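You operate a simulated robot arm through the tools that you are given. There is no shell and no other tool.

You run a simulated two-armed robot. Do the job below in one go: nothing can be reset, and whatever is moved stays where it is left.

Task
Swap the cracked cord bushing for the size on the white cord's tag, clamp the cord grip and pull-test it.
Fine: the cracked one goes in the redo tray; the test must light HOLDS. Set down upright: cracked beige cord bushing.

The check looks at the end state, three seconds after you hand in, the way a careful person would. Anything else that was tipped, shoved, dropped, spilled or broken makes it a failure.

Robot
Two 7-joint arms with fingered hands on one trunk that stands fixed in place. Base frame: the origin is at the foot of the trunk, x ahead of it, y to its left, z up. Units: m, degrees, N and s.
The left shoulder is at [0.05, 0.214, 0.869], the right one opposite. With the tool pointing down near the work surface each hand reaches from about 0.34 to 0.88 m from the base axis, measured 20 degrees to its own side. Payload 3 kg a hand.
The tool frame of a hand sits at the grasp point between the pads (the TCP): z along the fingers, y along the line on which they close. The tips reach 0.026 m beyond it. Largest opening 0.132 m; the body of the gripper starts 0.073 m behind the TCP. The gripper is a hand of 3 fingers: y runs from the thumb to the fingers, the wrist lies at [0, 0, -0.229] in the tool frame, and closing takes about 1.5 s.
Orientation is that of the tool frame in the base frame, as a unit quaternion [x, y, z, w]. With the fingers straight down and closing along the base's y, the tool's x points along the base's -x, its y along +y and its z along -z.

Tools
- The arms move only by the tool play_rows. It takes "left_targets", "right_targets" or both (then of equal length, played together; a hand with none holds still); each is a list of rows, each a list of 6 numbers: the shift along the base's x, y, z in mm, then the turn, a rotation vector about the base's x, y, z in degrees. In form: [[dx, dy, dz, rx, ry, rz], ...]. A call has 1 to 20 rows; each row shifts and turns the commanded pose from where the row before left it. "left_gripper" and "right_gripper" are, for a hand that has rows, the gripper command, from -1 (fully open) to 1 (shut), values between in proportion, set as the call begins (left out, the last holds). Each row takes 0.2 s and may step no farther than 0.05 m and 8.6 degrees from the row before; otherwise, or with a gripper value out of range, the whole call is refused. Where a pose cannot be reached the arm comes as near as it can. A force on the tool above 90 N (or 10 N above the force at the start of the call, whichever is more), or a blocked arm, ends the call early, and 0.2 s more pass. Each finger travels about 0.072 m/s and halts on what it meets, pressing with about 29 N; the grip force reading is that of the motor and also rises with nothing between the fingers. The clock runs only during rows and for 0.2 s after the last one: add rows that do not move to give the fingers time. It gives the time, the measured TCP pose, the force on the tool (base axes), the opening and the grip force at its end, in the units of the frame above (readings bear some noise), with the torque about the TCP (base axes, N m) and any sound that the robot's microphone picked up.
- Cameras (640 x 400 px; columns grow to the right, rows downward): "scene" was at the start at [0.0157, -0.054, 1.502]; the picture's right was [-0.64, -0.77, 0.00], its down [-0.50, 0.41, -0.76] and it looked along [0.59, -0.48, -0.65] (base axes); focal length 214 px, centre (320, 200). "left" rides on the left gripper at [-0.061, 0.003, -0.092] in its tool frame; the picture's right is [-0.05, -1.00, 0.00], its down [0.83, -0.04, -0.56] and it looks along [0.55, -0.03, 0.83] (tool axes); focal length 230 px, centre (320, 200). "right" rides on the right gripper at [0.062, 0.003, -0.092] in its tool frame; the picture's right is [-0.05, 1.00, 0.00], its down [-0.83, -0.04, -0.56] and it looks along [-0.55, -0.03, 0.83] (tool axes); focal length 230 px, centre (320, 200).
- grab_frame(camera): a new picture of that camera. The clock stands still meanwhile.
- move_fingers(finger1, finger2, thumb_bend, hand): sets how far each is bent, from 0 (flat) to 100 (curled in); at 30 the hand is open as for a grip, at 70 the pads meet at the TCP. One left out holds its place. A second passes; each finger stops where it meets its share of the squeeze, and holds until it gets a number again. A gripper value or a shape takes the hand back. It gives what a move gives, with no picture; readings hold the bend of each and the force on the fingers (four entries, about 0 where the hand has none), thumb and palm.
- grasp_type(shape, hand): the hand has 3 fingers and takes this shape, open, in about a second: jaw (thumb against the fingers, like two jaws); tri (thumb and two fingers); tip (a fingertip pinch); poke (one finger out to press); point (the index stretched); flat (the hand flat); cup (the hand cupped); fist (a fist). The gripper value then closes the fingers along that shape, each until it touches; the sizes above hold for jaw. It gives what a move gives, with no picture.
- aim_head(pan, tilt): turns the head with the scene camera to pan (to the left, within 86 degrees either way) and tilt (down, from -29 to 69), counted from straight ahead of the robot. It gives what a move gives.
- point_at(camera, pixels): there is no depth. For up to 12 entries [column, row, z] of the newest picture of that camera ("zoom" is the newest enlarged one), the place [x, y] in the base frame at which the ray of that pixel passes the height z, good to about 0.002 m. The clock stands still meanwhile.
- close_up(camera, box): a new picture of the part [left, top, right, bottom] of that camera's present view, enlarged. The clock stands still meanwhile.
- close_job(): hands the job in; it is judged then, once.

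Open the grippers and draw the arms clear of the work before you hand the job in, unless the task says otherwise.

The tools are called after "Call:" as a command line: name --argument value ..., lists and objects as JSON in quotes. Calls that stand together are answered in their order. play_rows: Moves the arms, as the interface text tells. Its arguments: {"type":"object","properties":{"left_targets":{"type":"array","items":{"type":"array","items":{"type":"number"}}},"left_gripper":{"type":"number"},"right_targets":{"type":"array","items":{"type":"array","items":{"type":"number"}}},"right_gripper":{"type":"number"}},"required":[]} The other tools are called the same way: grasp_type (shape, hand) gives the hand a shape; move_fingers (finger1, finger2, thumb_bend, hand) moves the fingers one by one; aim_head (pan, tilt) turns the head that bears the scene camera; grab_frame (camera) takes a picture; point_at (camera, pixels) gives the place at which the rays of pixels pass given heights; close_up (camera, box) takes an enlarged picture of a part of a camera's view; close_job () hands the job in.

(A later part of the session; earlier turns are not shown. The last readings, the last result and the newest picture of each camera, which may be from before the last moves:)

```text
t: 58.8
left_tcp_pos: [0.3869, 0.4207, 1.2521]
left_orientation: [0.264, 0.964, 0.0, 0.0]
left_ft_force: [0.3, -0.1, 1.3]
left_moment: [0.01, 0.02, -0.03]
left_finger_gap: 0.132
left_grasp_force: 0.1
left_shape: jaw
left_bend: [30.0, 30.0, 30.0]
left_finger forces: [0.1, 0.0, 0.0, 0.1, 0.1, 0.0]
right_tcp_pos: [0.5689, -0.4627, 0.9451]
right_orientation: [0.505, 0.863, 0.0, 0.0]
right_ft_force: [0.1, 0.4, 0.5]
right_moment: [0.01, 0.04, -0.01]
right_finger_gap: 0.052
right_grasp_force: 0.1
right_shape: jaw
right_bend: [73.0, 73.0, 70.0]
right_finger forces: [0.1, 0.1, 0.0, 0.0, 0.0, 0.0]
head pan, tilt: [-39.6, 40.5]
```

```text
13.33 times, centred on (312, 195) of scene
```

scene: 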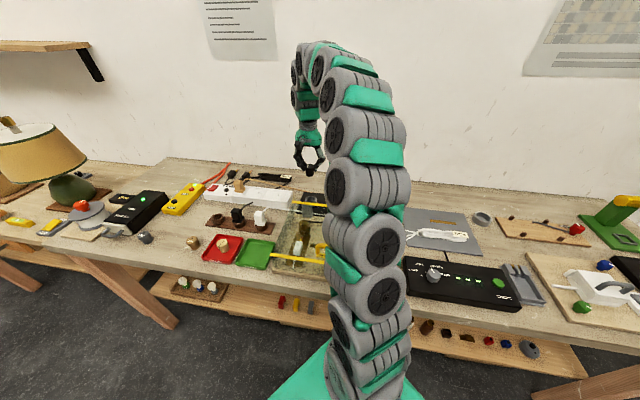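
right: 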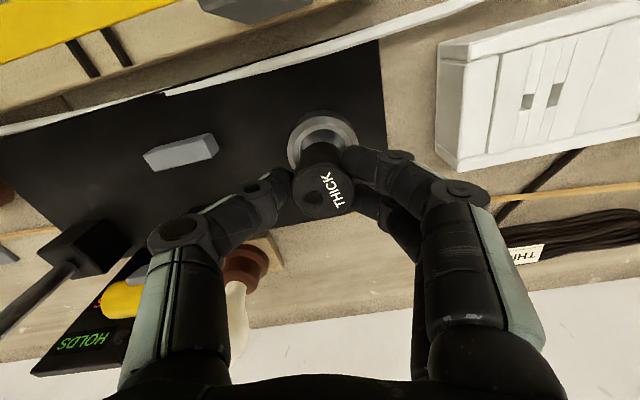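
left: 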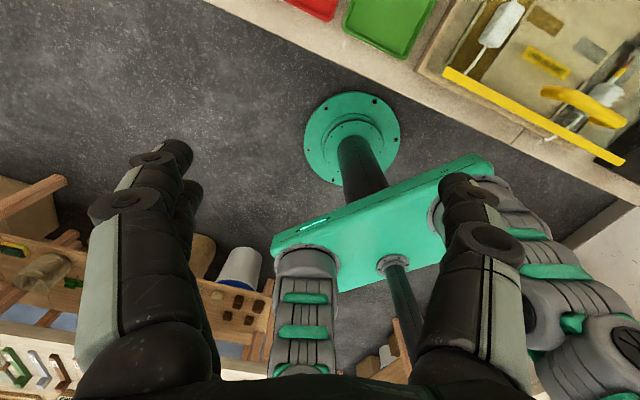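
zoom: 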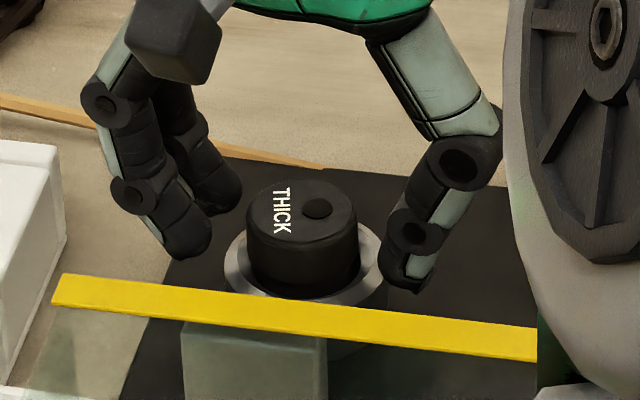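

THICK is seated in the cup just like the old one was. I'll raise the hand straight up to z≈1.11 and look at the clamp lever.

Call:
play_rows --right_targets '[[0, 0, 8, 0, 0, 0], [0, 0, 15, 0, 0, 0], [0, 0, 25, 0, 0, 0], [0, 0, 35, 0, 0, 0], [0, 0, 40, 0, 0, 0], [0, 0, 40, 0, 0, 0], [0, 0, 0, 0, 0, 0]]'

Call:
grab_frame --camera "right"

Call:
close_up --camera "scene" --box '[280, 160, 344, 210]'

```text
t: 60.4
left_tcp_pos: [0.3863, 0.421, 1.2531]
left_orientation: [0.265, 0.964, 0.0, 0.0]
left_ft_force: [0.4, 0.4, -0.4]
left_moment: [0.02, 0.0, -0.03]
left_finger_gap: 0.1323
left_grasp_force: 0.1
left_shape: jaw
left_bend: [30.0, 30.0, 30.0]
left_finger forces: [0.0, 0.0, 0.0, 0.0, 0.0, 0.0]
right_tcp_pos: [0.573, -0.4616, 1.1069]
right_orientation: [0.505, 0.863, 0.0, 0.0]
right_ft_force: [0.3, -0.4, -0.4]
right_moment: [0.01, -0.03, 0.03]
right_finger_gap: 0.0522
right_grasp_force: 0.0
right_shape: jaw
right_bend: [73.0, 73.0, 70.0]
right_finger forces: [0.1, 0.0, 0.1, 0.1, 0.0, 0.1]
head pan, tilt: [-39.6, 40.5]
```

```text
taken
```

right: 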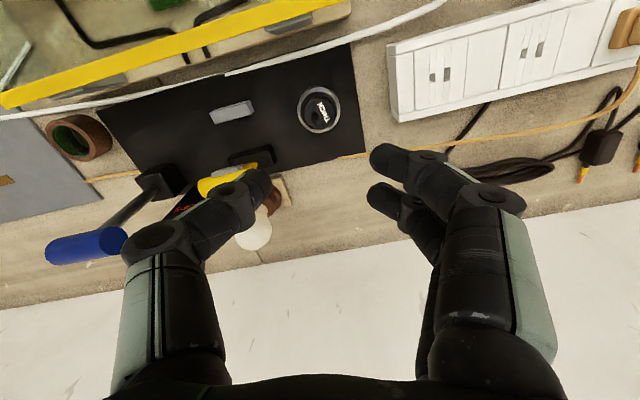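

```text
8.00 times, centred on (312, 185) of scene
```

zoom: 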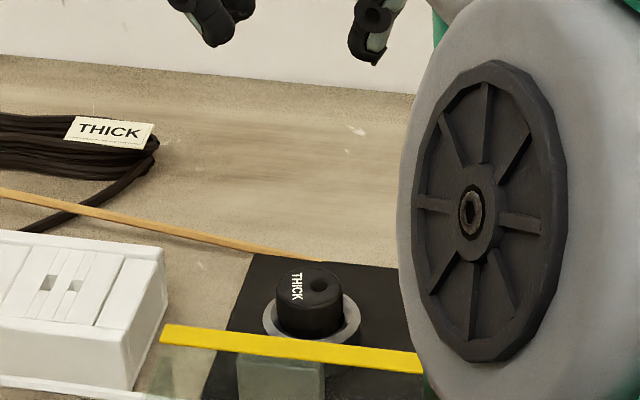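

THICK is seated upright. To swing the yellow lever toward the robot I'd like one straight finger behind its bar; I'll first raise the hand to z≈1.2 and move slightly left so a shape change can't touch anything.

Call:
play_rows --right_targets '[[0, 10, 25, 0, 0, 0], [0, 10, 25, 0, 0, 0], [0, 10, 25, 0, 0, 0], [0, 10, 25, 0, 0, 0], [0, 0, 0, 0, 0, 0]]'

Call:
grasp_type --hand "right" --shape "poke"

Call:
grab_frame --camera "right"

Call:
grab_frame --camera "scene"

Call:
close_up --camera "scene" --box '[250, 60, 378, 160]'

```text
t: 61.6
left_tcp_pos: [0.3863, 0.4203, 1.2513]
left_orientation: [0.265, 0.964, 0.0, 0.0]
left_ft_force: [-0.1, -0.4, -0.3]
left_moment: [-0.02, -0.03, 0.01]
left_finger_gap: 0.1319
left_grasp_force: 0.1
left_shape: jaw
left_bend: [30.0, 30.0, 30.0]
left_finger forces: [0.0, 0.0, 0.0, 0.1, 0.0, 0.0]
right_tcp_pos: [0.5713, -0.4213, 1.2078]
right_orientation: [0.505, 0.863, -0.001, 0.0]
right_ft_force: [0.6, 0.1, 0.2]
right_moment: [-0.01, 0.02, -0.03]
right_finger_gap: 0.0523
right_grasp_force: 0.0
right_shape: jaw
right_bend: [73.0, 73.0, 70.0]
right_finger forces: [0.0, 0.0, 0.0, 0.1, 0.1, 0.0]
head pan, tilt: [-39.6, 40.5]
```

```text
t: 62.5
left_tcp_pos: [0.3865, 0.421, 1.2529]
left_orientation: [0.264, 0.964, 0.0, 0.001]
left_ft_force: [-0.2, -0.3, 0.5]
left_moment: [-0.03, -0.02, 0.02]
left_finger_gap: 0.1316
left_grasp_force: 0.1
left_shape: jaw
left_bend: [30.0, 30.0, 30.0]
left_finger forces: [0.1, 0.1, 0.0, 0.1, 0.1, 0.0]
right_tcp_pos: [0.5709, -0.4203, 1.2079]
right_orientation: [0.505, 0.863, 0.0, 0.0]
right_ft_force: [0.4, 0.0, -0.5]
right_moment: [-0.02, -0.03, 0.0]
right_finger_gap: 0.0
right_grasp_force: 0.1
right_shape: poke
right_bend: [100.0, 100.0, 45.0]
right_finger forces: [0.0, 0.0, 0.0, 0.1, 0.0, 0.0]
head pan, tilt: [-39.6, 40.5]
```

```text
taken
```

right: 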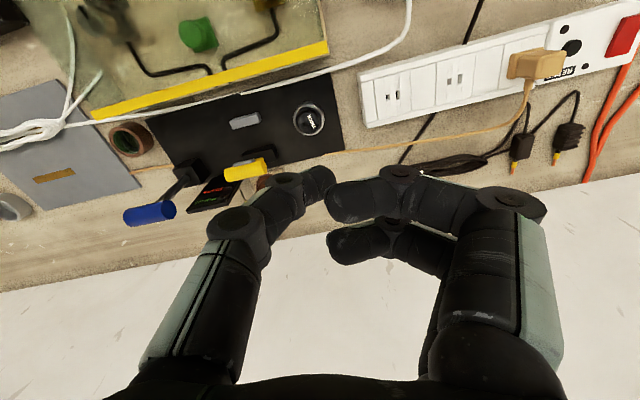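

```text
taken
```

scene: 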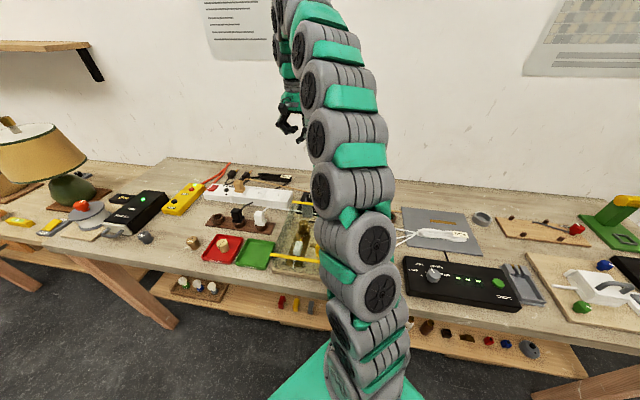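

```text
4.00 times, centred on (314, 110) of scene
```

zoom: 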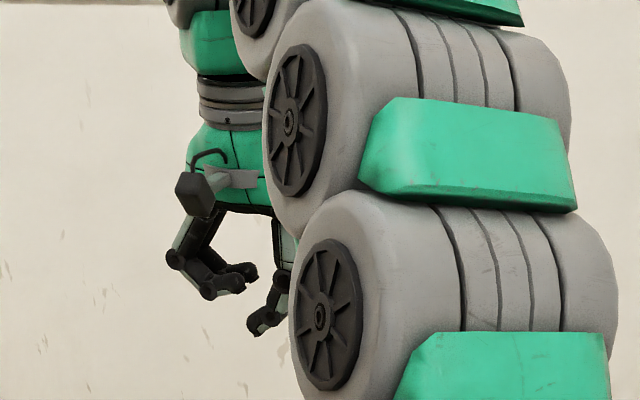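

In "poke" the thumb stays out while both fingers curl. I'll see what "point" gives.

Call:
grasp_type --hand "right" --shape "point"

Call:
grab_frame --camera "right"

Call:
close_up --camera "scene" --box '[260, 80, 340, 150]'

```text
t: 63.4
left_tcp_pos: [0.387, 0.4208, 1.253]
left_orientation: [0.265, 0.964, 0.0, 0.0]
left_ft_force: [-0.1, 0.3, -0.1]
left_moment: [0.0, 0.0, -0.01]
left_finger_gap: 0.1318
left_grasp_force: 0.0
left_shape: jaw
left_bend: [30.0, 30.0, 30.0]
left_finger forces: [0.0, 0.1, 0.0, 0.0, 0.0, 0.0]
right_tcp_pos: [0.5716, -0.4207, 1.2067]
right_orientation: [0.506, 0.863, 0.001, 0.0]
right_ft_force: [0.4, -0.5, 0.6]
right_moment: [0.01, 0.03, -0.05]
right_finger_gap: 0.0
right_grasp_force: 0.1
right_shape: point
right_bend: [24.0, 100.0, 48.0]
right_finger forces: [0.1, 0.0, 0.0, 0.0, 0.0, 0.1]
head pan, tilt: [-39.6, 40.5]
```

```text
taken
```

right: 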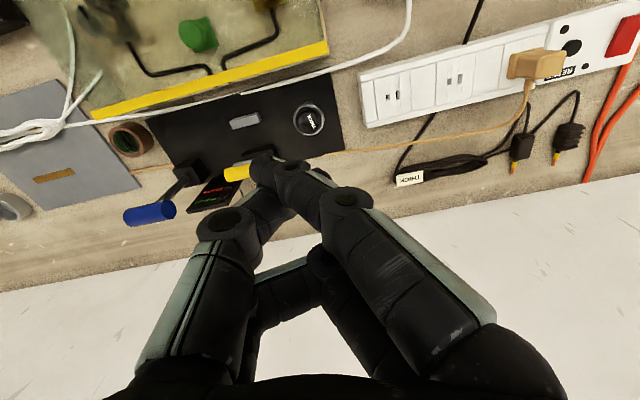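

```text
5.71 times, centred on (300, 115) of scene
```

zoom: 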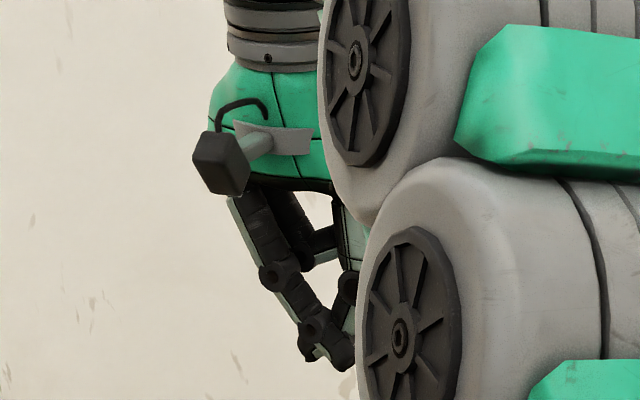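

"point" bunches the fingers together, so the plain jaw, straddling the bar with the thumb behind it, is more predictable. I'll return to jaw, and at z≈1.2 yaw +100° and move over the bar to close across it.

Call:
grasp_type --hand "right" --shape "jaw"

Call:
play_rows --right_targets '[[-4, -9.2, 0, 0, 0, 7.7], [-4, -9.2, 0, 0, 0, 7.7], [-4, -9.2, 0, 0, 0, 7.7], [-4, -9.2, 0, 0, 0, 7.7], [-4, -9.2, 0, 0, 0, 7.7], [-4, -9.2, 0, 0, 0, 7.7], [-4, -9.2, 0, 0, 0, 7.7], [-4, -9.2, 0, 0, 0, 7.7], [-4, -9.2, 0, 0, 0, 7.7], [-4, -9.2, 0, 0, 0, 7.7], [-4, -9.2, 0, 0, 0, 7.7], [-4, -9.2, 0, 0, 0, 7.7], [-4, -9.2, 0, 0, 0, 7.7], [0, 0, 0, 0, 0, 0]]' --right_gripper 0.33

Call:
grab_frame --camera "right"

Call:
grab_frame --camera "scene"

```text
t: 64.3
left_tcp_pos: [0.3868, 0.42, 1.2518]
left_orientation: [0.264, 0.964, 0.0, -0.001]
left_ft_force: [0.4, -0.3, -0.9]
left_moment: [-0.01, -0.03, 0.05]
left_finger_gap: 0.1319
left_grasp_force: 0.1
left_shape: jaw
left_bend: [30.0, 30.0, 30.0]
left_finger forces: [0.1, 0.1, 0.0, 0.0, 0.1, 0.0]
right_tcp_pos: [0.5718, -0.4217, 1.208]
right_orientation: [0.506, 0.862, 0.001, 0.0]
right_ft_force: [0.1, -0.3, -0.4]
right_moment: [-0.03, 0.01, -0.03]
right_finger_gap: 0.0949
right_grasp_force: 0.1
right_shape: jaw
right_bend: [30.0, 78.0, 30.0]
right_finger forces: [0.1, 0.1, 0.0, 0.0, 0.0, 0.0]
head pan, tilt: [-39.6, 40.5]
```

```text
t: 67.3
left_tcp_pos: [0.3861, 0.42, 1.2526]
left_orientation: [0.265, 0.964, 0.0, 0.0]
left_ft_force: [-0.9, 0.4, -0.1]
left_moment: [0.0, 0.06, -0.01]
left_finger_gap: 0.1318
left_grasp_force: 0.1
left_shape: jaw
left_bend: [30.0, 30.0, 30.0]
left_finger forces: [0.0, 0.0, 0.0, 0.0, 0.0, 0.0]
right_tcp_pos: [0.5183, -0.5407, 1.2085]
right_orientation: [-0.338, 0.941, 0.0, 0.0]
right_ft_force: [-0.2, 0.1, 0.3]
right_moment: [0.02, 0.02, -0.05]
right_finger_gap: 0.0148
right_grasp_force: 0.1
right_shape: jaw
right_bend: [73.0, 84.0, 70.0]
right_finger forces: [0.0, 0.0, 0.1, 0.0, 0.0, 0.0]
head pan, tilt: [-39.6, 40.5]
```

```text
taken
```

right: 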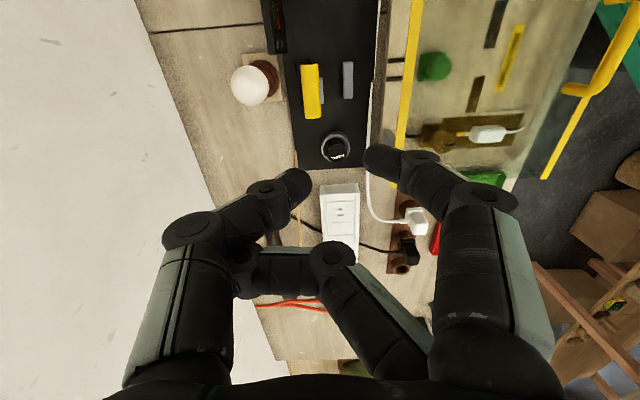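

```text
taken
```

scene: 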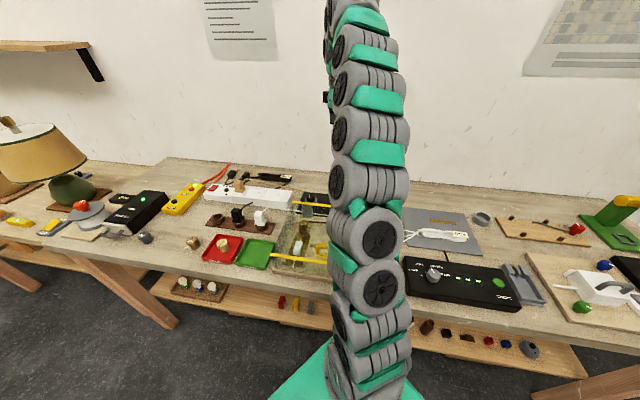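

Finger 2 is still curled from the earlier shape (bend 84), so I'll open the hand fully and close it again to the 44 mm gap. The bar shows at (312,90), lined up across the closing direction.

Call:
play_rows --right_targets '[[0, 0, 0, 0, 0, 0], [0, 0, 0, 0, 0, 0], [0, 0, 0, 0, 0, 0], [0, 0, 0, 0, 0, 0], [0, 0, 0, 0, 0, 0], [0, 0, 0, 0, 0, 0], [0, 0, 0, 0, 0, 0], [0, 0, 0, 0, 0, 0], [0, 0, 0, 0, 0, 0]]' --right_gripper -1

Call:
play_rows --right_targets '[[0, 0, 0, 0, 0, 0], [0, 0, 0, 0, 0, 0], [0, 0, 0, 0, 0, 0], [0, 0, 0, 0, 0, 0], [0, 0, 0, 0, 0, 0], [0, 0, 0, 0, 0, 0], [0, 0, 0, 0, 0, 0]]' --right_gripper 0.33

Call:
grab_frame --camera "right"

Call:
close_up --camera "right" --box '[220, 10, 400, 180]'

```text
t: 69.3
left_tcp_pos: [0.3873, 0.4213, 1.2516]
left_orientation: [0.265, 0.964, -0.001, 0.0]
left_ft_force: [-0.2, 0.0, -0.1]
left_moment: [0.01, -0.01, -0.01]
left_finger_gap: 0.1319
left_grasp_force: 0.1
left_shape: jaw
left_bend: [30.0, 30.0, 30.0]
left_finger forces: [0.0, 0.1, 0.0, 0.0, 0.0, 0.0]
right_tcp_pos: [0.5168, -0.5398, 1.2075]
right_orientation: [-0.337, 0.942, 0.0, 0.0]
right_ft_force: [0.8, -0.3, -0.3]
right_moment: [0.02, 0.0, 0.01]
right_finger_gap: 0.095
right_grasp_force: 0.1
right_shape: jaw
right_bend: [30.0, 76.0, 30.0]
right_finger forces: [0.0, 0.0, 0.0, 0.0, 0.1, 0.0]
head pan, tilt: [-39.6, 40.5]
```

```text
t: 70.9
left_tcp_pos: [0.388, 0.4206, 1.2527]
left_orientation: [0.265, 0.964, 0.0, 0.0]
left_ft_force: [-0.9, 0.7, -0.4]
left_moment: [0.01, -0.01, 0.01]
left_finger_gap: 0.1318
left_grasp_force: 0.0
left_shape: jaw
left_bend: [30.0, 30.0, 30.0]
left_finger forces: [0.0, 0.1, 0.0, 0.0, 0.1, 0.1]
right_tcp_pos: [0.5177, -0.5398, 1.2083]
right_orientation: [-0.337, 0.942, 0.001, -0.001]
right_ft_force: [0.1, -0.6, -0.1]
right_moment: [0.01, -0.01, 0.02]
right_finger_gap: 0.0138
right_grasp_force: 0.0
right_shape: jaw
right_bend: [73.0, 83.0, 70.0]
right_finger forces: [0.0, 0.1, 0.1, 0.1, 0.0, 0.0]
head pan, tilt: [-39.6, 40.5]
```

```text
taken
```

right: 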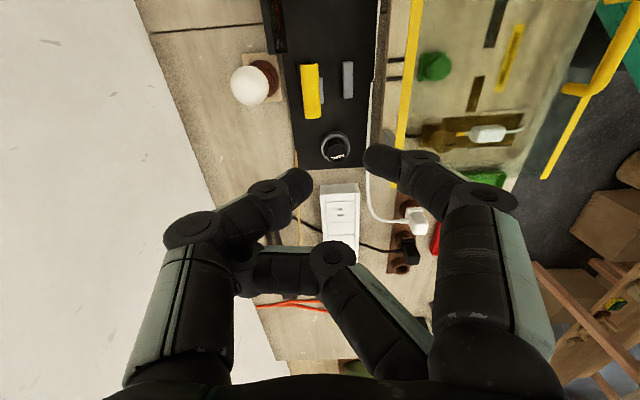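

```text
2.35 times, centred on (310, 95) of right
```

zoom: 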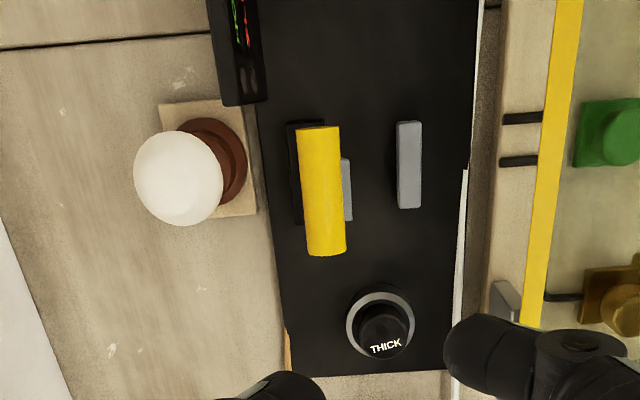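

Finger 2 stays bent at 76–83, seemingly snagged by the thumb. I'll use the finger command to open thumb and fingers individually.

Call:
move_fingers --hand "right" --finger1 10 --finger2 10 --thumb_bend 10

Call:
grab_frame --camera "right"

```text
t: 71.9
left_tcp_pos: [0.3873, 0.4199, 1.2518]
left_orientation: [0.265, 0.964, 0.0, 0.0]
left_ft_force: [0.2, 0.3, -0.2]
left_moment: [-0.01, 0.01, 0.02]
left_finger_gap: 0.1319
left_grasp_force: 0.0
left_shape: jaw
left_bend: [30.0, 30.0, 30.0]
left_finger forces: [0.0, 0.1, 0.0, 0.0, 0.0, 0.0]
right_tcp_pos: [0.5182, -0.5393, 1.2076]
right_orientation: [-0.338, 0.941, 0.0, 0.001]
right_ft_force: [-0.5, 0.4, -0.2]
right_moment: [0.02, 0.02, 0.0]
right_finger_gap: 0.1626
right_grasp_force: 0.0
right_shape: fingers
right_bend: [10.0, 73.0, 16.0]
right_finger forces: [0.1, 0.1, 0.0, 0.1, 0.0, 0.0]
head pan, tilt: [-39.6, 40.5]
```

```text
taken
```

right: 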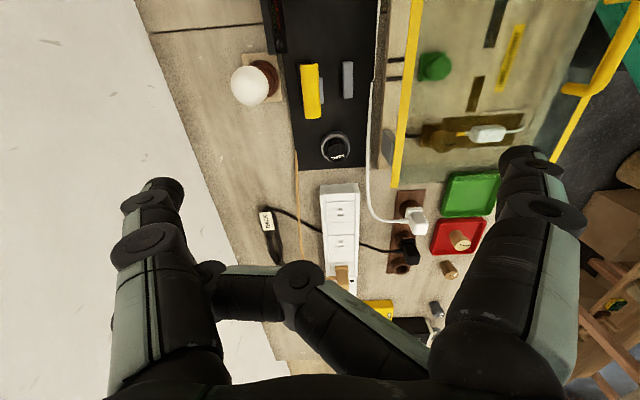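

Finger 2 is still hooked inside the thumb (tip near (205,275)). I'll curl finger 2 fully while stretching the thumb flat, then open finger 2.

Call:
move_fingers --hand "right" --finger2 100 --thumb_bend 0

Call:
grab_frame --camera "right"

```text
t: 72.9
left_tcp_pos: [0.3881, 0.4204, 1.2527]
left_orientation: [0.266, 0.964, 0.0, 0.0]
left_ft_force: [0.0, 0.8, -1.7]
left_moment: [0.0, 0.03, 0.01]
left_finger_gap: 0.132
left_grasp_force: 0.0
left_shape: jaw
left_bend: [30.0, 30.0, 30.0]
left_finger forces: [0.1, 0.0, 0.0, 0.1, 0.0, 0.0]
right_tcp_pos: [0.5174, -0.5407, 1.2071]
right_orientation: [-0.336, 0.942, 0.0, -0.001]
right_ft_force: [-0.1, -0.7, 0.5]
right_moment: [0.04, 0.02, 0.0]
right_finger_gap: 0.1625
right_grasp_force: 0.0
right_shape: fingers
right_bend: [10.0, 78.0, 16.0]
right_finger forces: [0.0, 0.1, 0.0, 0.1, 0.1, 0.0]
head pan, tilt: [-39.6, 40.5]
```

```text
taken
```

right: 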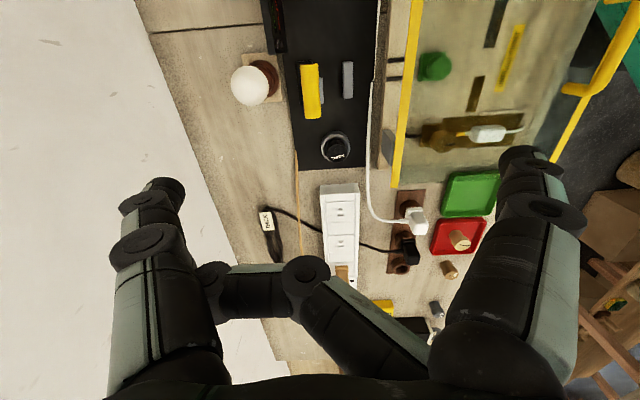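

Thumb and finger 2 are interlocked, the finger's tip hooked outside the thumb. I'll bend the thumb inward first, then try opening finger 2 past it.

Call:
move_fingers --hand "right" --finger2 100 --thumb_bend 60

Call:
grab_frame --camera "right"

```text
t: 73.9
left_tcp_pos: [0.3874, 0.4206, 1.2518]
left_orientation: [0.264, 0.964, -0.001, 0.001]
left_ft_force: [0.4, 0.4, 1.3]
left_moment: [-0.03, 0.02, 0.0]
left_finger_gap: 0.1321
left_grasp_force: 0.1
left_shape: jaw
left_bend: [30.0, 30.0, 30.0]
left_finger forces: [0.0, 0.0, 0.1, 0.0, 0.0, 0.1]
right_tcp_pos: [0.5181, -0.5395, 1.207]
right_orientation: [-0.337, 0.942, 0.0, 0.0]
right_ft_force: [0.2, 0.4, 0.7]
right_moment: [0.0, 0.0, -0.02]
right_finger_gap: 0.0963
right_grasp_force: 0.1
right_shape: fingers
right_bend: [10.0, 90.0, 60.0]
right_finger forces: [0.0, 0.1, 0.0, 0.0, 0.0, 0.0]
head pan, tilt: [-39.6, 40.5]
```

```text
taken
```

right: 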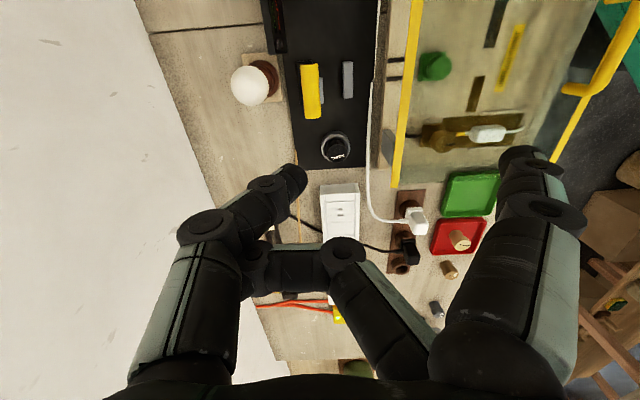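

With the thumb at 60, finger 2 went to 90. Now I'll try opening finger 2 with the thumb held bent.

Call:
move_fingers --hand "right" --finger2 10 --thumb_bend 100

Call:
grab_frame --camera "right"

```text
t: 74.9
left_tcp_pos: [0.3874, 0.4201, 1.2529]
left_orientation: [0.265, 0.964, 0.001, 0.0]
left_ft_force: [-0.6, 0.0, -0.2]
left_moment: [-0.02, 0.01, 0.01]
left_finger_gap: 0.1322
left_grasp_force: 0.1
left_shape: jaw
left_bend: [30.0, 30.0, 30.0]
left_finger forces: [0.1, 0.0, 0.1, 0.0, 0.0, 0.1]
right_tcp_pos: [0.518, -0.5384, 1.2068]
right_orientation: [-0.337, 0.941, 0.0, -0.001]
right_ft_force: [0.7, -0.4, -0.3]
right_moment: [0.02, 0.01, 0.0]
right_finger_gap: 0.0607
right_grasp_force: 0.0
right_shape: fingers
right_bend: [10.0, 96.0, 95.0]
right_finger forces: [0.1, 0.1, 0.1, 0.0, 0.1, 0.1]
head pan, tilt: [-39.6, 40.5]
```

```text
taken
```

right: 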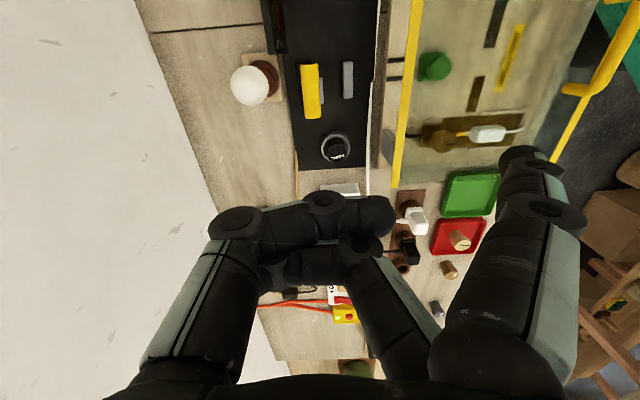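

The thumb lies over finger 2 now. I'll first curl finger 2 tightly to the palm, then swing the thumb fully out while finger 2 stays curled, and only then open finger 2.

Call:
move_fingers --hand "right" --finger2 100

Call:
move_fingers --hand "right" --thumb_bend 0

Call:
grab_frame --camera "right"

```text
t: 75.9
left_tcp_pos: [0.3872, 0.4204, 1.2513]
left_orientation: [0.264, 0.964, 0.0, 0.0]
left_ft_force: [0.2, -0.4, 0.0]
left_moment: [0.02, 0.03, 0.02]
left_finger_gap: 0.1317
left_grasp_force: 0.0
left_shape: jaw
left_bend: [30.0, 30.0, 30.0]
left_finger forces: [0.0, 0.1, 0.1, 0.0, 0.1, 0.0]
right_tcp_pos: [0.5175, -0.5394, 1.2083]
right_orientation: [-0.336, 0.942, 0.0, 0.0]
right_ft_force: [0.7, 0.0, -0.7]
right_moment: [-0.02, -0.01, 0.0]
right_finger_gap: 0.0589
right_grasp_force: 0.0
right_shape: fingers
right_bend: [10.0, 100.0, 96.0]
right_finger forces: [0.0, 0.0, 0.0, 0.0, 0.1, 0.1]
head pan, tilt: [-39.6, 40.5]
```

```text
t: 76.9
left_tcp_pos: [0.3885, 0.4207, 1.2519]
left_orientation: [0.265, 0.964, 0.0, 0.0]
left_ft_force: [0.3, -0.2, -0.7]
left_moment: [-0.01, 0.01, 0.02]
left_finger_gap: 0.1319
left_grasp_force: 0.1
left_shape: jaw
left_bend: [30.0, 30.0, 30.0]
left_finger forces: [0.0, 0.0, 0.1, 0.1, 0.1, 0.0]
right_tcp_pos: [0.5172, -0.54, 1.2076]
right_orientation: [-0.338, 0.941, 0.0, 0.0]
right_ft_force: [-0.3, -0.2, -0.2]
right_moment: [0.01, 0.0, -0.02]
right_finger_gap: 0.164
right_grasp_force: 0.1
right_shape: fingers
right_bend: [10.0, 85.0, 16.0]
right_finger forces: [0.0, 0.1, 0.1, 0.0, 0.0, 0.0]
head pan, tilt: [-39.6, 40.5]
```

```text
taken
```

right: 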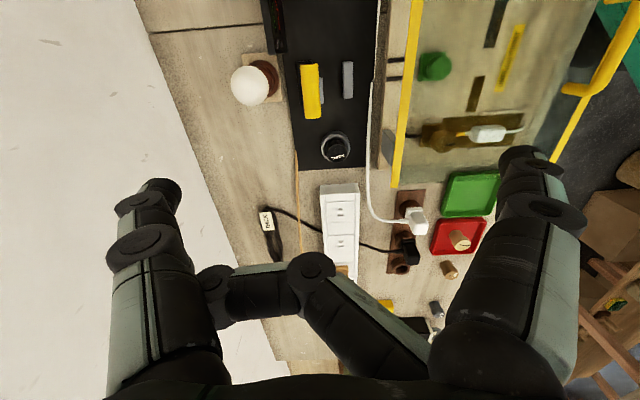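

Finger 1 opened freely earlier while the thumb was near 45–48, so I'll copy that: thumb to 47 with finger 2 curled, then open finger 2 alone.

Call:
move_fingers --hand "right" --finger2 100 --thumb_bend 80

Call:
move_fingers --hand "right" --finger2 100 --thumb_bend 47

Call:
grab_frame --camera "right"

Call:
close_up --camera "scene" --box '[300, 70, 380, 130]'

```text
t: 77.9
left_tcp_pos: [0.3876, 0.42, 1.2527]
left_orientation: [0.265, 0.964, 0.0, 0.0]
left_ft_force: [-0.2, 0.1, -0.2]
left_moment: [0.0, -0.03, 0.03]
left_finger_gap: 0.1319
left_grasp_force: 0.1
left_shape: jaw
left_bend: [30.0, 30.0, 30.0]
left_finger forces: [0.1, 0.1, 0.1, 0.1, 0.0, 0.0]
right_tcp_pos: [0.5182, -0.5405, 1.208]
right_orientation: [-0.338, 0.941, 0.0, 0.0]
right_ft_force: [-1.0, 0.1, 0.7]
right_moment: [-0.01, 0.0, -0.03]
right_finger_gap: 0.0686
right_grasp_force: 0.1
right_shape: fingers
right_bend: [10.0, 97.0, 80.0]
right_finger forces: [0.0, 0.0, 0.0, 0.0, 0.0, 0.0]
head pan, tilt: [-39.6, 40.5]
```

```text
t: 78.9
left_tcp_pos: [0.3868, 0.4193, 1.2531]
left_orientation: [0.265, 0.964, 0.0, 0.0]
left_ft_force: [0.0, -0.1, 0.5]
left_moment: [0.04, -0.03, 0.0]
left_finger_gap: 0.1318
left_grasp_force: 0.0
left_shape: jaw
left_bend: [30.0, 30.0, 30.0]
left_finger forces: [0.0, 0.1, 0.0, 0.1, 0.0, 0.0]
right_tcp_pos: [0.5179, -0.54, 1.2077]
right_orientation: [-0.337, 0.941, 0.0, -0.001]
right_ft_force: [0.4, 0.5, -0.1]
right_moment: [0.02, -0.01, 0.02]
right_finger_gap: 0.1147
right_grasp_force: 0.1
right_shape: fingers
right_bend: [10.0, 92.0, 47.0]
right_finger forces: [0.0, 0.1, 0.0, 0.1, 0.1, 0.1]
head pan, tilt: [-39.6, 40.5]
```

```text
taken
```

right: 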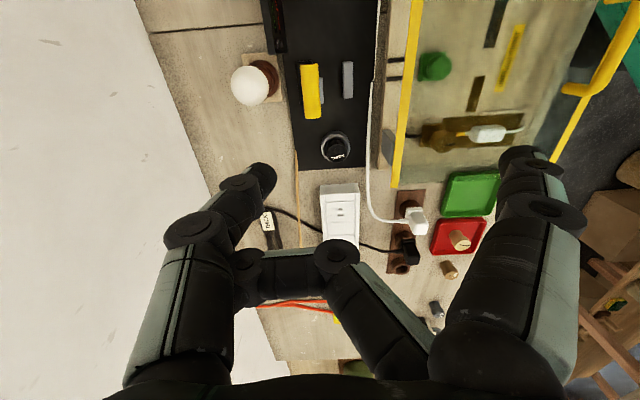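

```text
6.67 times, centred on (340, 100) of scene
```

zoom: 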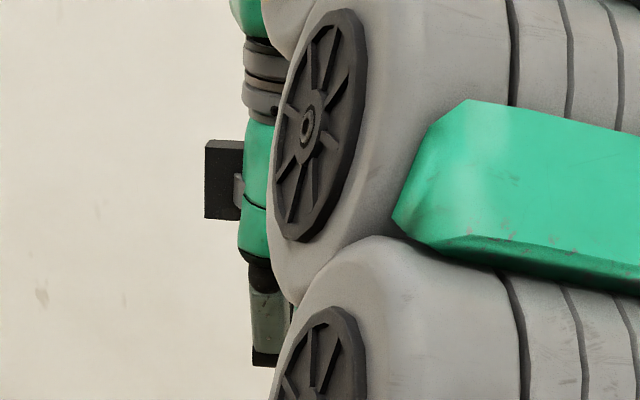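

Finger 2's tip rests behind the thumb's knuckle at (245,265). I'll now try opening finger 2 alone with the thumb held at 47.

Call:
move_fingers --hand "right" --finger2 24

Call:
grab_frame --camera "right"

```text
t: 79.9
left_tcp_pos: [0.3872, 0.4191, 1.2532]
left_orientation: [0.265, 0.964, 0.0, 0.001]
left_ft_force: [0.4, 0.1, 0.0]
left_moment: [-0.02, 0.02, 0.0]
left_finger_gap: 0.132
left_grasp_force: 0.1
left_shape: jaw
left_bend: [30.0, 30.0, 30.0]
left_finger forces: [0.0, 0.0, 0.0, 0.0, 0.1, 0.1]
right_tcp_pos: [0.5171, -0.5397, 1.2073]
right_orientation: [-0.338, 0.941, 0.0, 0.0]
right_ft_force: [-0.8, 0.6, -0.1]
right_moment: [-0.02, 0.02, 0.0]
right_finger_gap: 0.122
right_grasp_force: 0.0
right_shape: fingers
right_bend: [10.0, 87.0, 47.0]
right_finger forces: [0.0, 0.0, 0.1, 0.0, 0.0, 0.1]
head pan, tilt: [-39.6, 40.5]
```

```text
taken
```

right: 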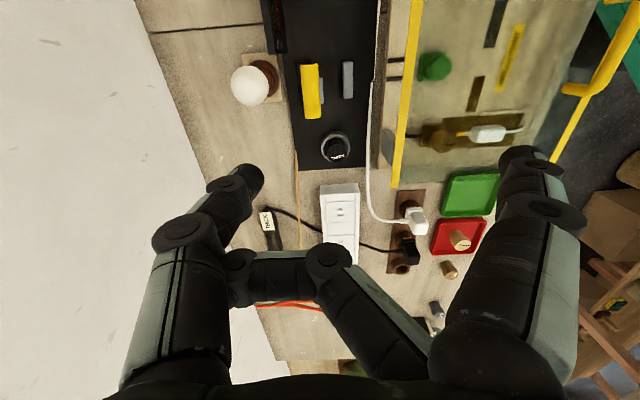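

Opening finger 2 just pushes the thumb outward: its tip is folded too far toward the thumb's base from the "point" shape. "poke" had held the finger tips further back, so I'll go to that shape to draw the tip away from the thumb.

Call:
move_fingers --hand "right" --finger2 100 --thumb_bend 45

Call:
grasp_type --hand "right" --shape "poke"

Call:
grab_frame --camera "right"

```text
t: 80.9
left_tcp_pos: [0.3865, 0.4206, 1.2535]
left_orientation: [0.265, 0.964, 0.0, 0.0]
left_ft_force: [0.5, 0.0, 0.2]
left_moment: [0.0, 0.02, 0.05]
left_finger_gap: 0.1323
left_grasp_force: 0.0
left_shape: jaw
left_bend: [30.0, 30.0, 30.0]
left_finger forces: [0.1, 0.1, 0.0, 0.0, 0.1, 0.0]
right_tcp_pos: [0.5187, -0.5396, 1.2082]
right_orientation: [-0.337, 0.942, 0.0, 0.0]
right_ft_force: [0.1, 0.2, -0.3]
right_moment: [0.01, -0.02, 0.01]
right_finger_gap: 0.122
right_grasp_force: 0.0
right_shape: fingers
right_bend: [10.0, 89.0, 45.0]
right_finger forces: [0.0, 0.0, 0.0, 0.1, 0.1, 0.0]
head pan, tilt: [-39.6, 40.5]
```

```text
t: 81.8
left_tcp_pos: [0.3876, 0.4194, 1.2511]
left_orientation: [0.265, 0.964, 0.0, 0.001]
left_ft_force: [-0.1, -0.5, 0.0]
left_moment: [0.02, 0.01, 0.0]
left_finger_gap: 0.1316
left_grasp_force: 0.0
left_shape: jaw
left_bend: [30.0, 30.0, 30.0]
left_finger forces: [0.0, 0.0, 0.0, 0.1, 0.0, 0.0]
right_tcp_pos: [0.5189, -0.5392, 1.2074]
right_orientation: [-0.336, 0.942, 0.0, 0.001]
right_ft_force: [-0.4, 0.4, 0.7]
right_moment: [-0.01, -0.01, 0.01]
right_finger_gap: 0.0
right_grasp_force: 0.0
right_shape: poke
right_bend: [100.0, 100.0, 44.0]
right_finger forces: [0.2, 0.0, 0.0, 0.0, 0.1, 0.1]
head pan, tilt: [-39.6, 40.5]
```

```text
taken
```

right: 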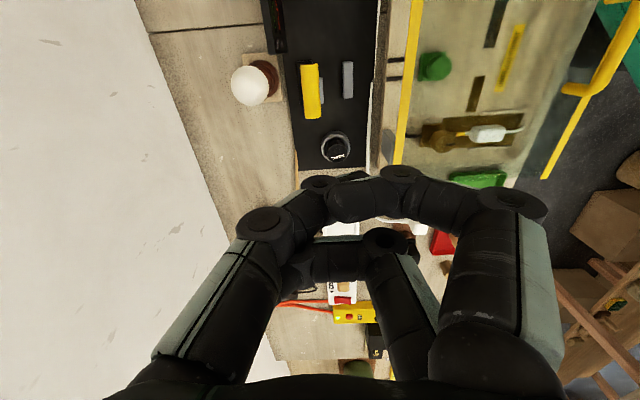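

The thumb knuckle has been pulled inward to (265,225), so the two are still hooked. I'll zoom in to see how they interlock.

Call:
close_up --camera "right" --box '[200, 150, 440, 340]'

```text
2.11 times, centred on (320, 245) of right
```

zoom: 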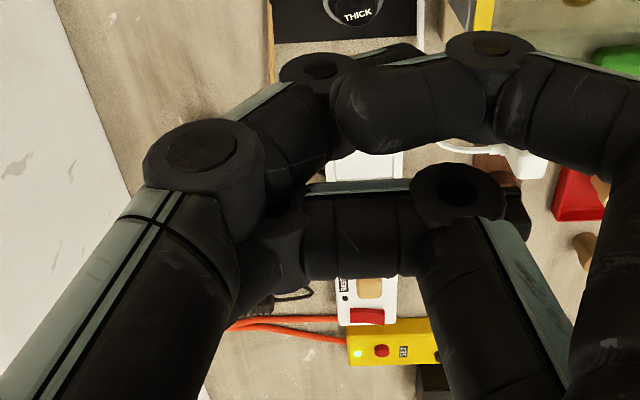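

Finger 2's last joint is tucked beside the inside of the thumb's lower link. I'll try the "flat" shape, which should draw the finger's base and the thumb apart, and give it some extra time.

Call:
grasp_type --hand "right" --shape "flat"

Call:
play_rows --right_targets '[[0, 0, 0, 0, 0, 0], [0, 0, 0, 0, 0, 0], [0, 0, 0, 0, 0, 0], [0, 0, 0, 0, 0, 0], [0, 0, 0, 0, 0, 0]]'

Call:
grab_frame --camera "right"

Call:
close_up --camera "right" --box '[100, 150, 420, 350]'

```text
t: 82.7
left_tcp_pos: [0.3878, 0.4196, 1.2529]
left_orientation: [0.265, 0.964, 0.0, 0.001]
left_ft_force: [0.6, 0.1, 0.1]
left_moment: [0.02, -0.01, -0.04]
left_finger_gap: 0.1318
left_grasp_force: 0.1
left_shape: jaw
left_bend: [30.0, 30.0, 30.0]
left_finger forces: [0.0, 0.0, 0.0, 0.0, 0.1, 0.0]
right_tcp_pos: [0.5176, -0.5404, 1.2072]
right_orientation: [-0.338, 0.941, 0.0, -0.001]
right_ft_force: [-0.2, 0.3, -0.1]
right_moment: [0.0, 0.0, -0.02]
right_finger_gap: 0.1261
right_grasp_force: 0.0
right_shape: flat
right_bend: [12.0, 29.0, 16.0]
right_finger forces: [0.0, 0.0, 0.1, 0.1, 0.0, 0.1]
head pan, tilt: [-39.6, 40.5]
```

```text
t: 83.9
left_tcp_pos: [0.3873, 0.4205, 1.2527]
left_orientation: [0.265, 0.964, 0.0, -0.002]
left_ft_force: [0.4, -0.2, 0.6]
left_moment: [-0.01, -0.02, -0.02]
left_finger_gap: 0.1319
left_grasp_force: 0.0
left_shape: jaw
left_bend: [30.0, 30.0, 30.0]
left_finger forces: [0.0, 0.0, 0.0, 0.0, 0.0, 0.1]
right_tcp_pos: [0.5172, -0.5394, 1.2078]
right_orientation: [-0.337, 0.941, 0.0, 0.0]
right_ft_force: [1.0, -0.6, 1.0]
right_moment: [0.03, -0.01, 0.0]
right_finger_gap: 0.0002
right_grasp_force: 0.0
right_shape: flat
right_bend: [11.0, 27.0, 16.0]
right_finger forces: [0.0, 0.0, 0.0, 0.0, 0.1, 0.1]
head pan, tilt: [-39.6, 40.5]
```

```text
taken
```

right: 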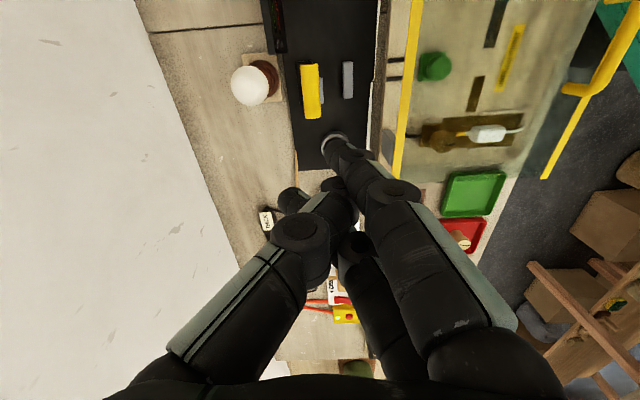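

```text
2.00 times, centred on (260, 250) of right
```

zoom: 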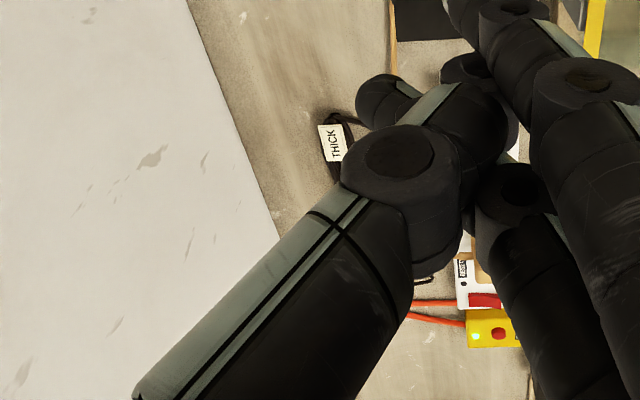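

In "flat", finger 2 has unrolled to 27 with its tip now crossing behind the thumb's end at (287,198). I'll curl the thumb up while straightening finger 2 so the tip can slip past the thumb.

Call:
move_fingers --hand "right" --finger1 0 --finger2 0 --thumb_bend 80

Call:
grab_frame --camera "right"

```text
t: 84.9
left_tcp_pos: [0.3869, 0.4199, 1.2531]
left_orientation: [0.265, 0.964, 0.0, 0.001]
left_ft_force: [0.8, 0.2, 0.1]
left_moment: [-0.01, -0.02, 0.0]
left_finger_gap: 0.1319
left_grasp_force: 0.0
left_shape: jaw
left_bend: [30.0, 30.0, 30.0]
left_finger forces: [0.1, 0.1, 0.0, 0.0, 0.1, 0.0]
right_tcp_pos: [0.5171, -0.5402, 1.2076]
right_orientation: [-0.337, 0.941, -0.001, 0.001]
right_ft_force: [0.1, -0.1, -0.3]
right_moment: [-0.01, -0.01, 0.03]
right_finger_gap: 0.0747
right_grasp_force: 0.0
right_shape: fingers
right_bend: [0.0, 7.0, 80.0]
right_finger forces: [0.0, 0.0, 0.1, 0.0, 0.0, 0.0]
head pan, tilt: [-39.6, 40.5]
```

```text
taken
```

right: 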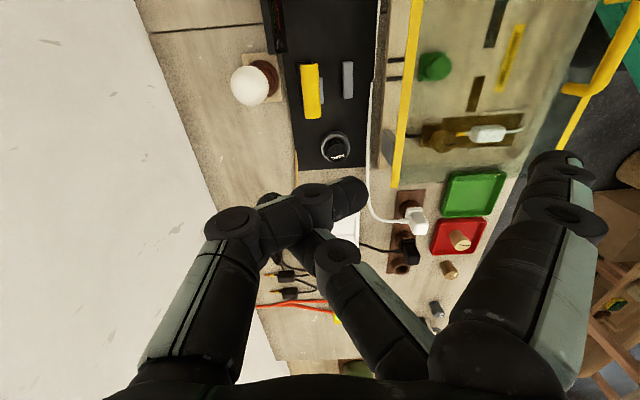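

Finger 2 is nearly straight (7) with only its tip still behind the thumb. Now I'll swing the thumb out so it slides off the end of finger 2.

Call:
move_fingers --hand "right" --finger2 0 --thumb_bend 0

Call:
grab_frame --camera "right"

```text
t: 85.9
left_tcp_pos: [0.3863, 0.4205, 1.2516]
left_orientation: [0.265, 0.964, 0.0, 0.0]
left_ft_force: [0.3, 0.4, 0.7]
left_moment: [-0.01, 0.0, -0.03]
left_finger_gap: 0.1317
left_grasp_force: 0.1
left_shape: jaw
left_bend: [30.0, 30.0, 30.0]
left_finger forces: [0.1, 0.0, 0.1, 0.0, 0.0, 0.0]
right_tcp_pos: [0.5173, -0.5405, 1.208]
right_orientation: [-0.336, 0.942, 0.001, -0.001]
right_ft_force: [0.5, 0.1, 0.9]
right_moment: [0.02, 0.0, -0.03]
right_finger_gap: 0.1035
right_grasp_force: 0.0
right_shape: fingers
right_bend: [0.0, 13.0, 31.0]
right_finger forces: [0.0, 0.0, 0.0, 0.1, 0.0, 0.1]
head pan, tilt: [-39.6, 40.5]
```

```text
taken
```

right: 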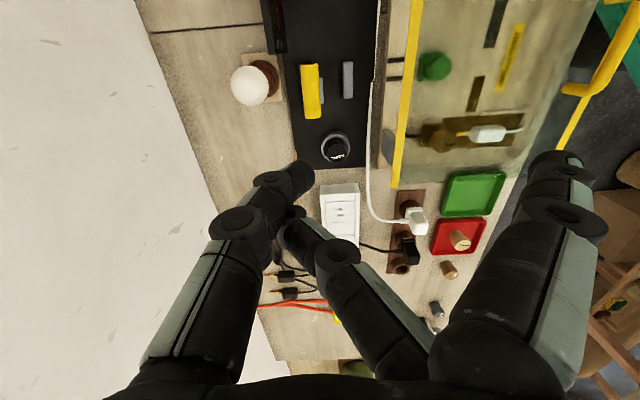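

Finger 2's tip now shows at (297,215) at the thumb's inner edge, nearly off. I'll repeat the command to give it another second.

Call:
move_fingers --hand "right" --finger2 0 --thumb_bend 0

Call:
grab_frame --camera "right"

Call:
close_up --camera "right" --box '[200, 150, 400, 280]'

```text
t: 86.9
left_tcp_pos: [0.3868, 0.4209, 1.2524]
left_orientation: [0.265, 0.964, 0.0, 0.001]
left_ft_force: [0.1, 0.4, 0.0]
left_moment: [0.0, -0.01, -0.04]
left_finger_gap: 0.1319
left_grasp_force: 0.0
left_shape: jaw
left_bend: [30.0, 30.0, 30.0]
left_finger forces: [0.1, 0.0, 0.0, 0.0, 0.0, 0.0]
right_tcp_pos: [0.5174, -0.5409, 1.2088]
right_orientation: [-0.337, 0.942, 0.0, 0.0]
right_ft_force: [0.3, 0.6, 0.1]
right_moment: [-0.01, -0.03, 0.03]
right_finger_gap: 0.1031
right_grasp_force: 0.0
right_shape: fingers
right_bend: [0.0, 16.0, 31.0]
right_finger forces: [0.0, 0.1, 0.1, 0.0, 0.0, 0.0]
head pan, tilt: [-39.6, 40.5]
```

```text
taken
```

right: 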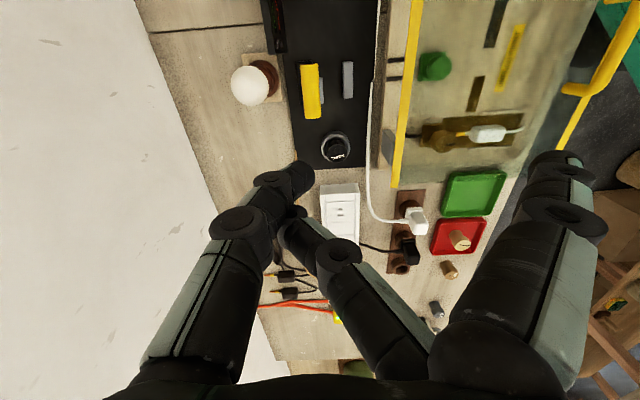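

```text
3.08 times, centred on (300, 215) of right
```

zoom: 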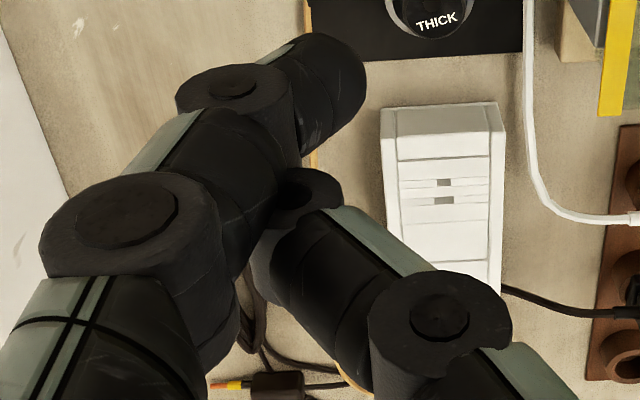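

Finger 2's end link lies on the palm side of the thumb's middle link. I'll curl finger 2 back (away from the thumb) while the thumb keeps opening.

Call:
move_fingers --hand "right" --finger2 70 --thumb_bend 31

Call:
grab_frame --camera "right"

Call:
close_up --camera "right" --box '[200, 150, 400, 280]'

```text
t: 87.9
left_tcp_pos: [0.3878, 0.4206, 1.2523]
left_orientation: [0.264, 0.964, 0.0, 0.0]
left_ft_force: [-0.5, -0.2, 0.7]
left_moment: [-0.01, -0.02, 0.02]
left_finger_gap: 0.1321
left_grasp_force: 0.1
left_shape: jaw
left_bend: [30.0, 30.0, 30.0]
left_finger forces: [0.0, 0.0, 0.1, 0.1, 0.0, 0.0]
right_tcp_pos: [0.518, -0.54, 1.2072]
right_orientation: [-0.337, 0.942, 0.0, 0.001]
right_ft_force: [-0.5, 0.2, 0.0]
right_moment: [0.01, 0.02, 0.01]
right_finger_gap: 0.1629
right_grasp_force: 0.0
right_shape: fingers
right_bend: [0.0, 70.0, 31.0]
right_finger forces: [0.0, 0.1, 0.0, 0.0, 0.0, 0.0]
head pan, tilt: [-39.6, 40.5]
```

```text
taken
```

right: 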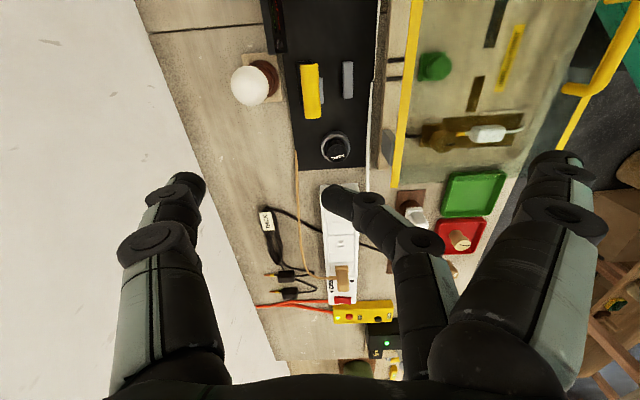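

```text
3.08 times, centred on (300, 215) of right
```

zoom: 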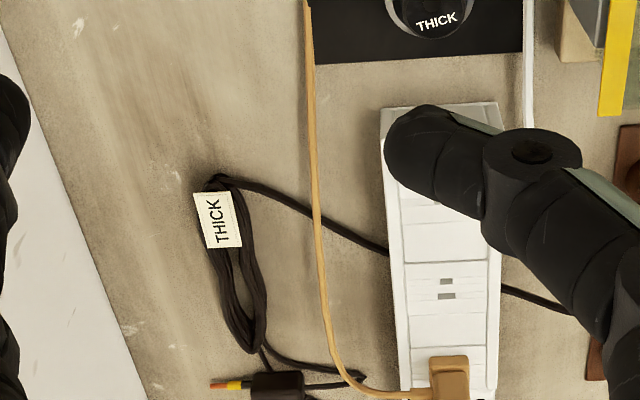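

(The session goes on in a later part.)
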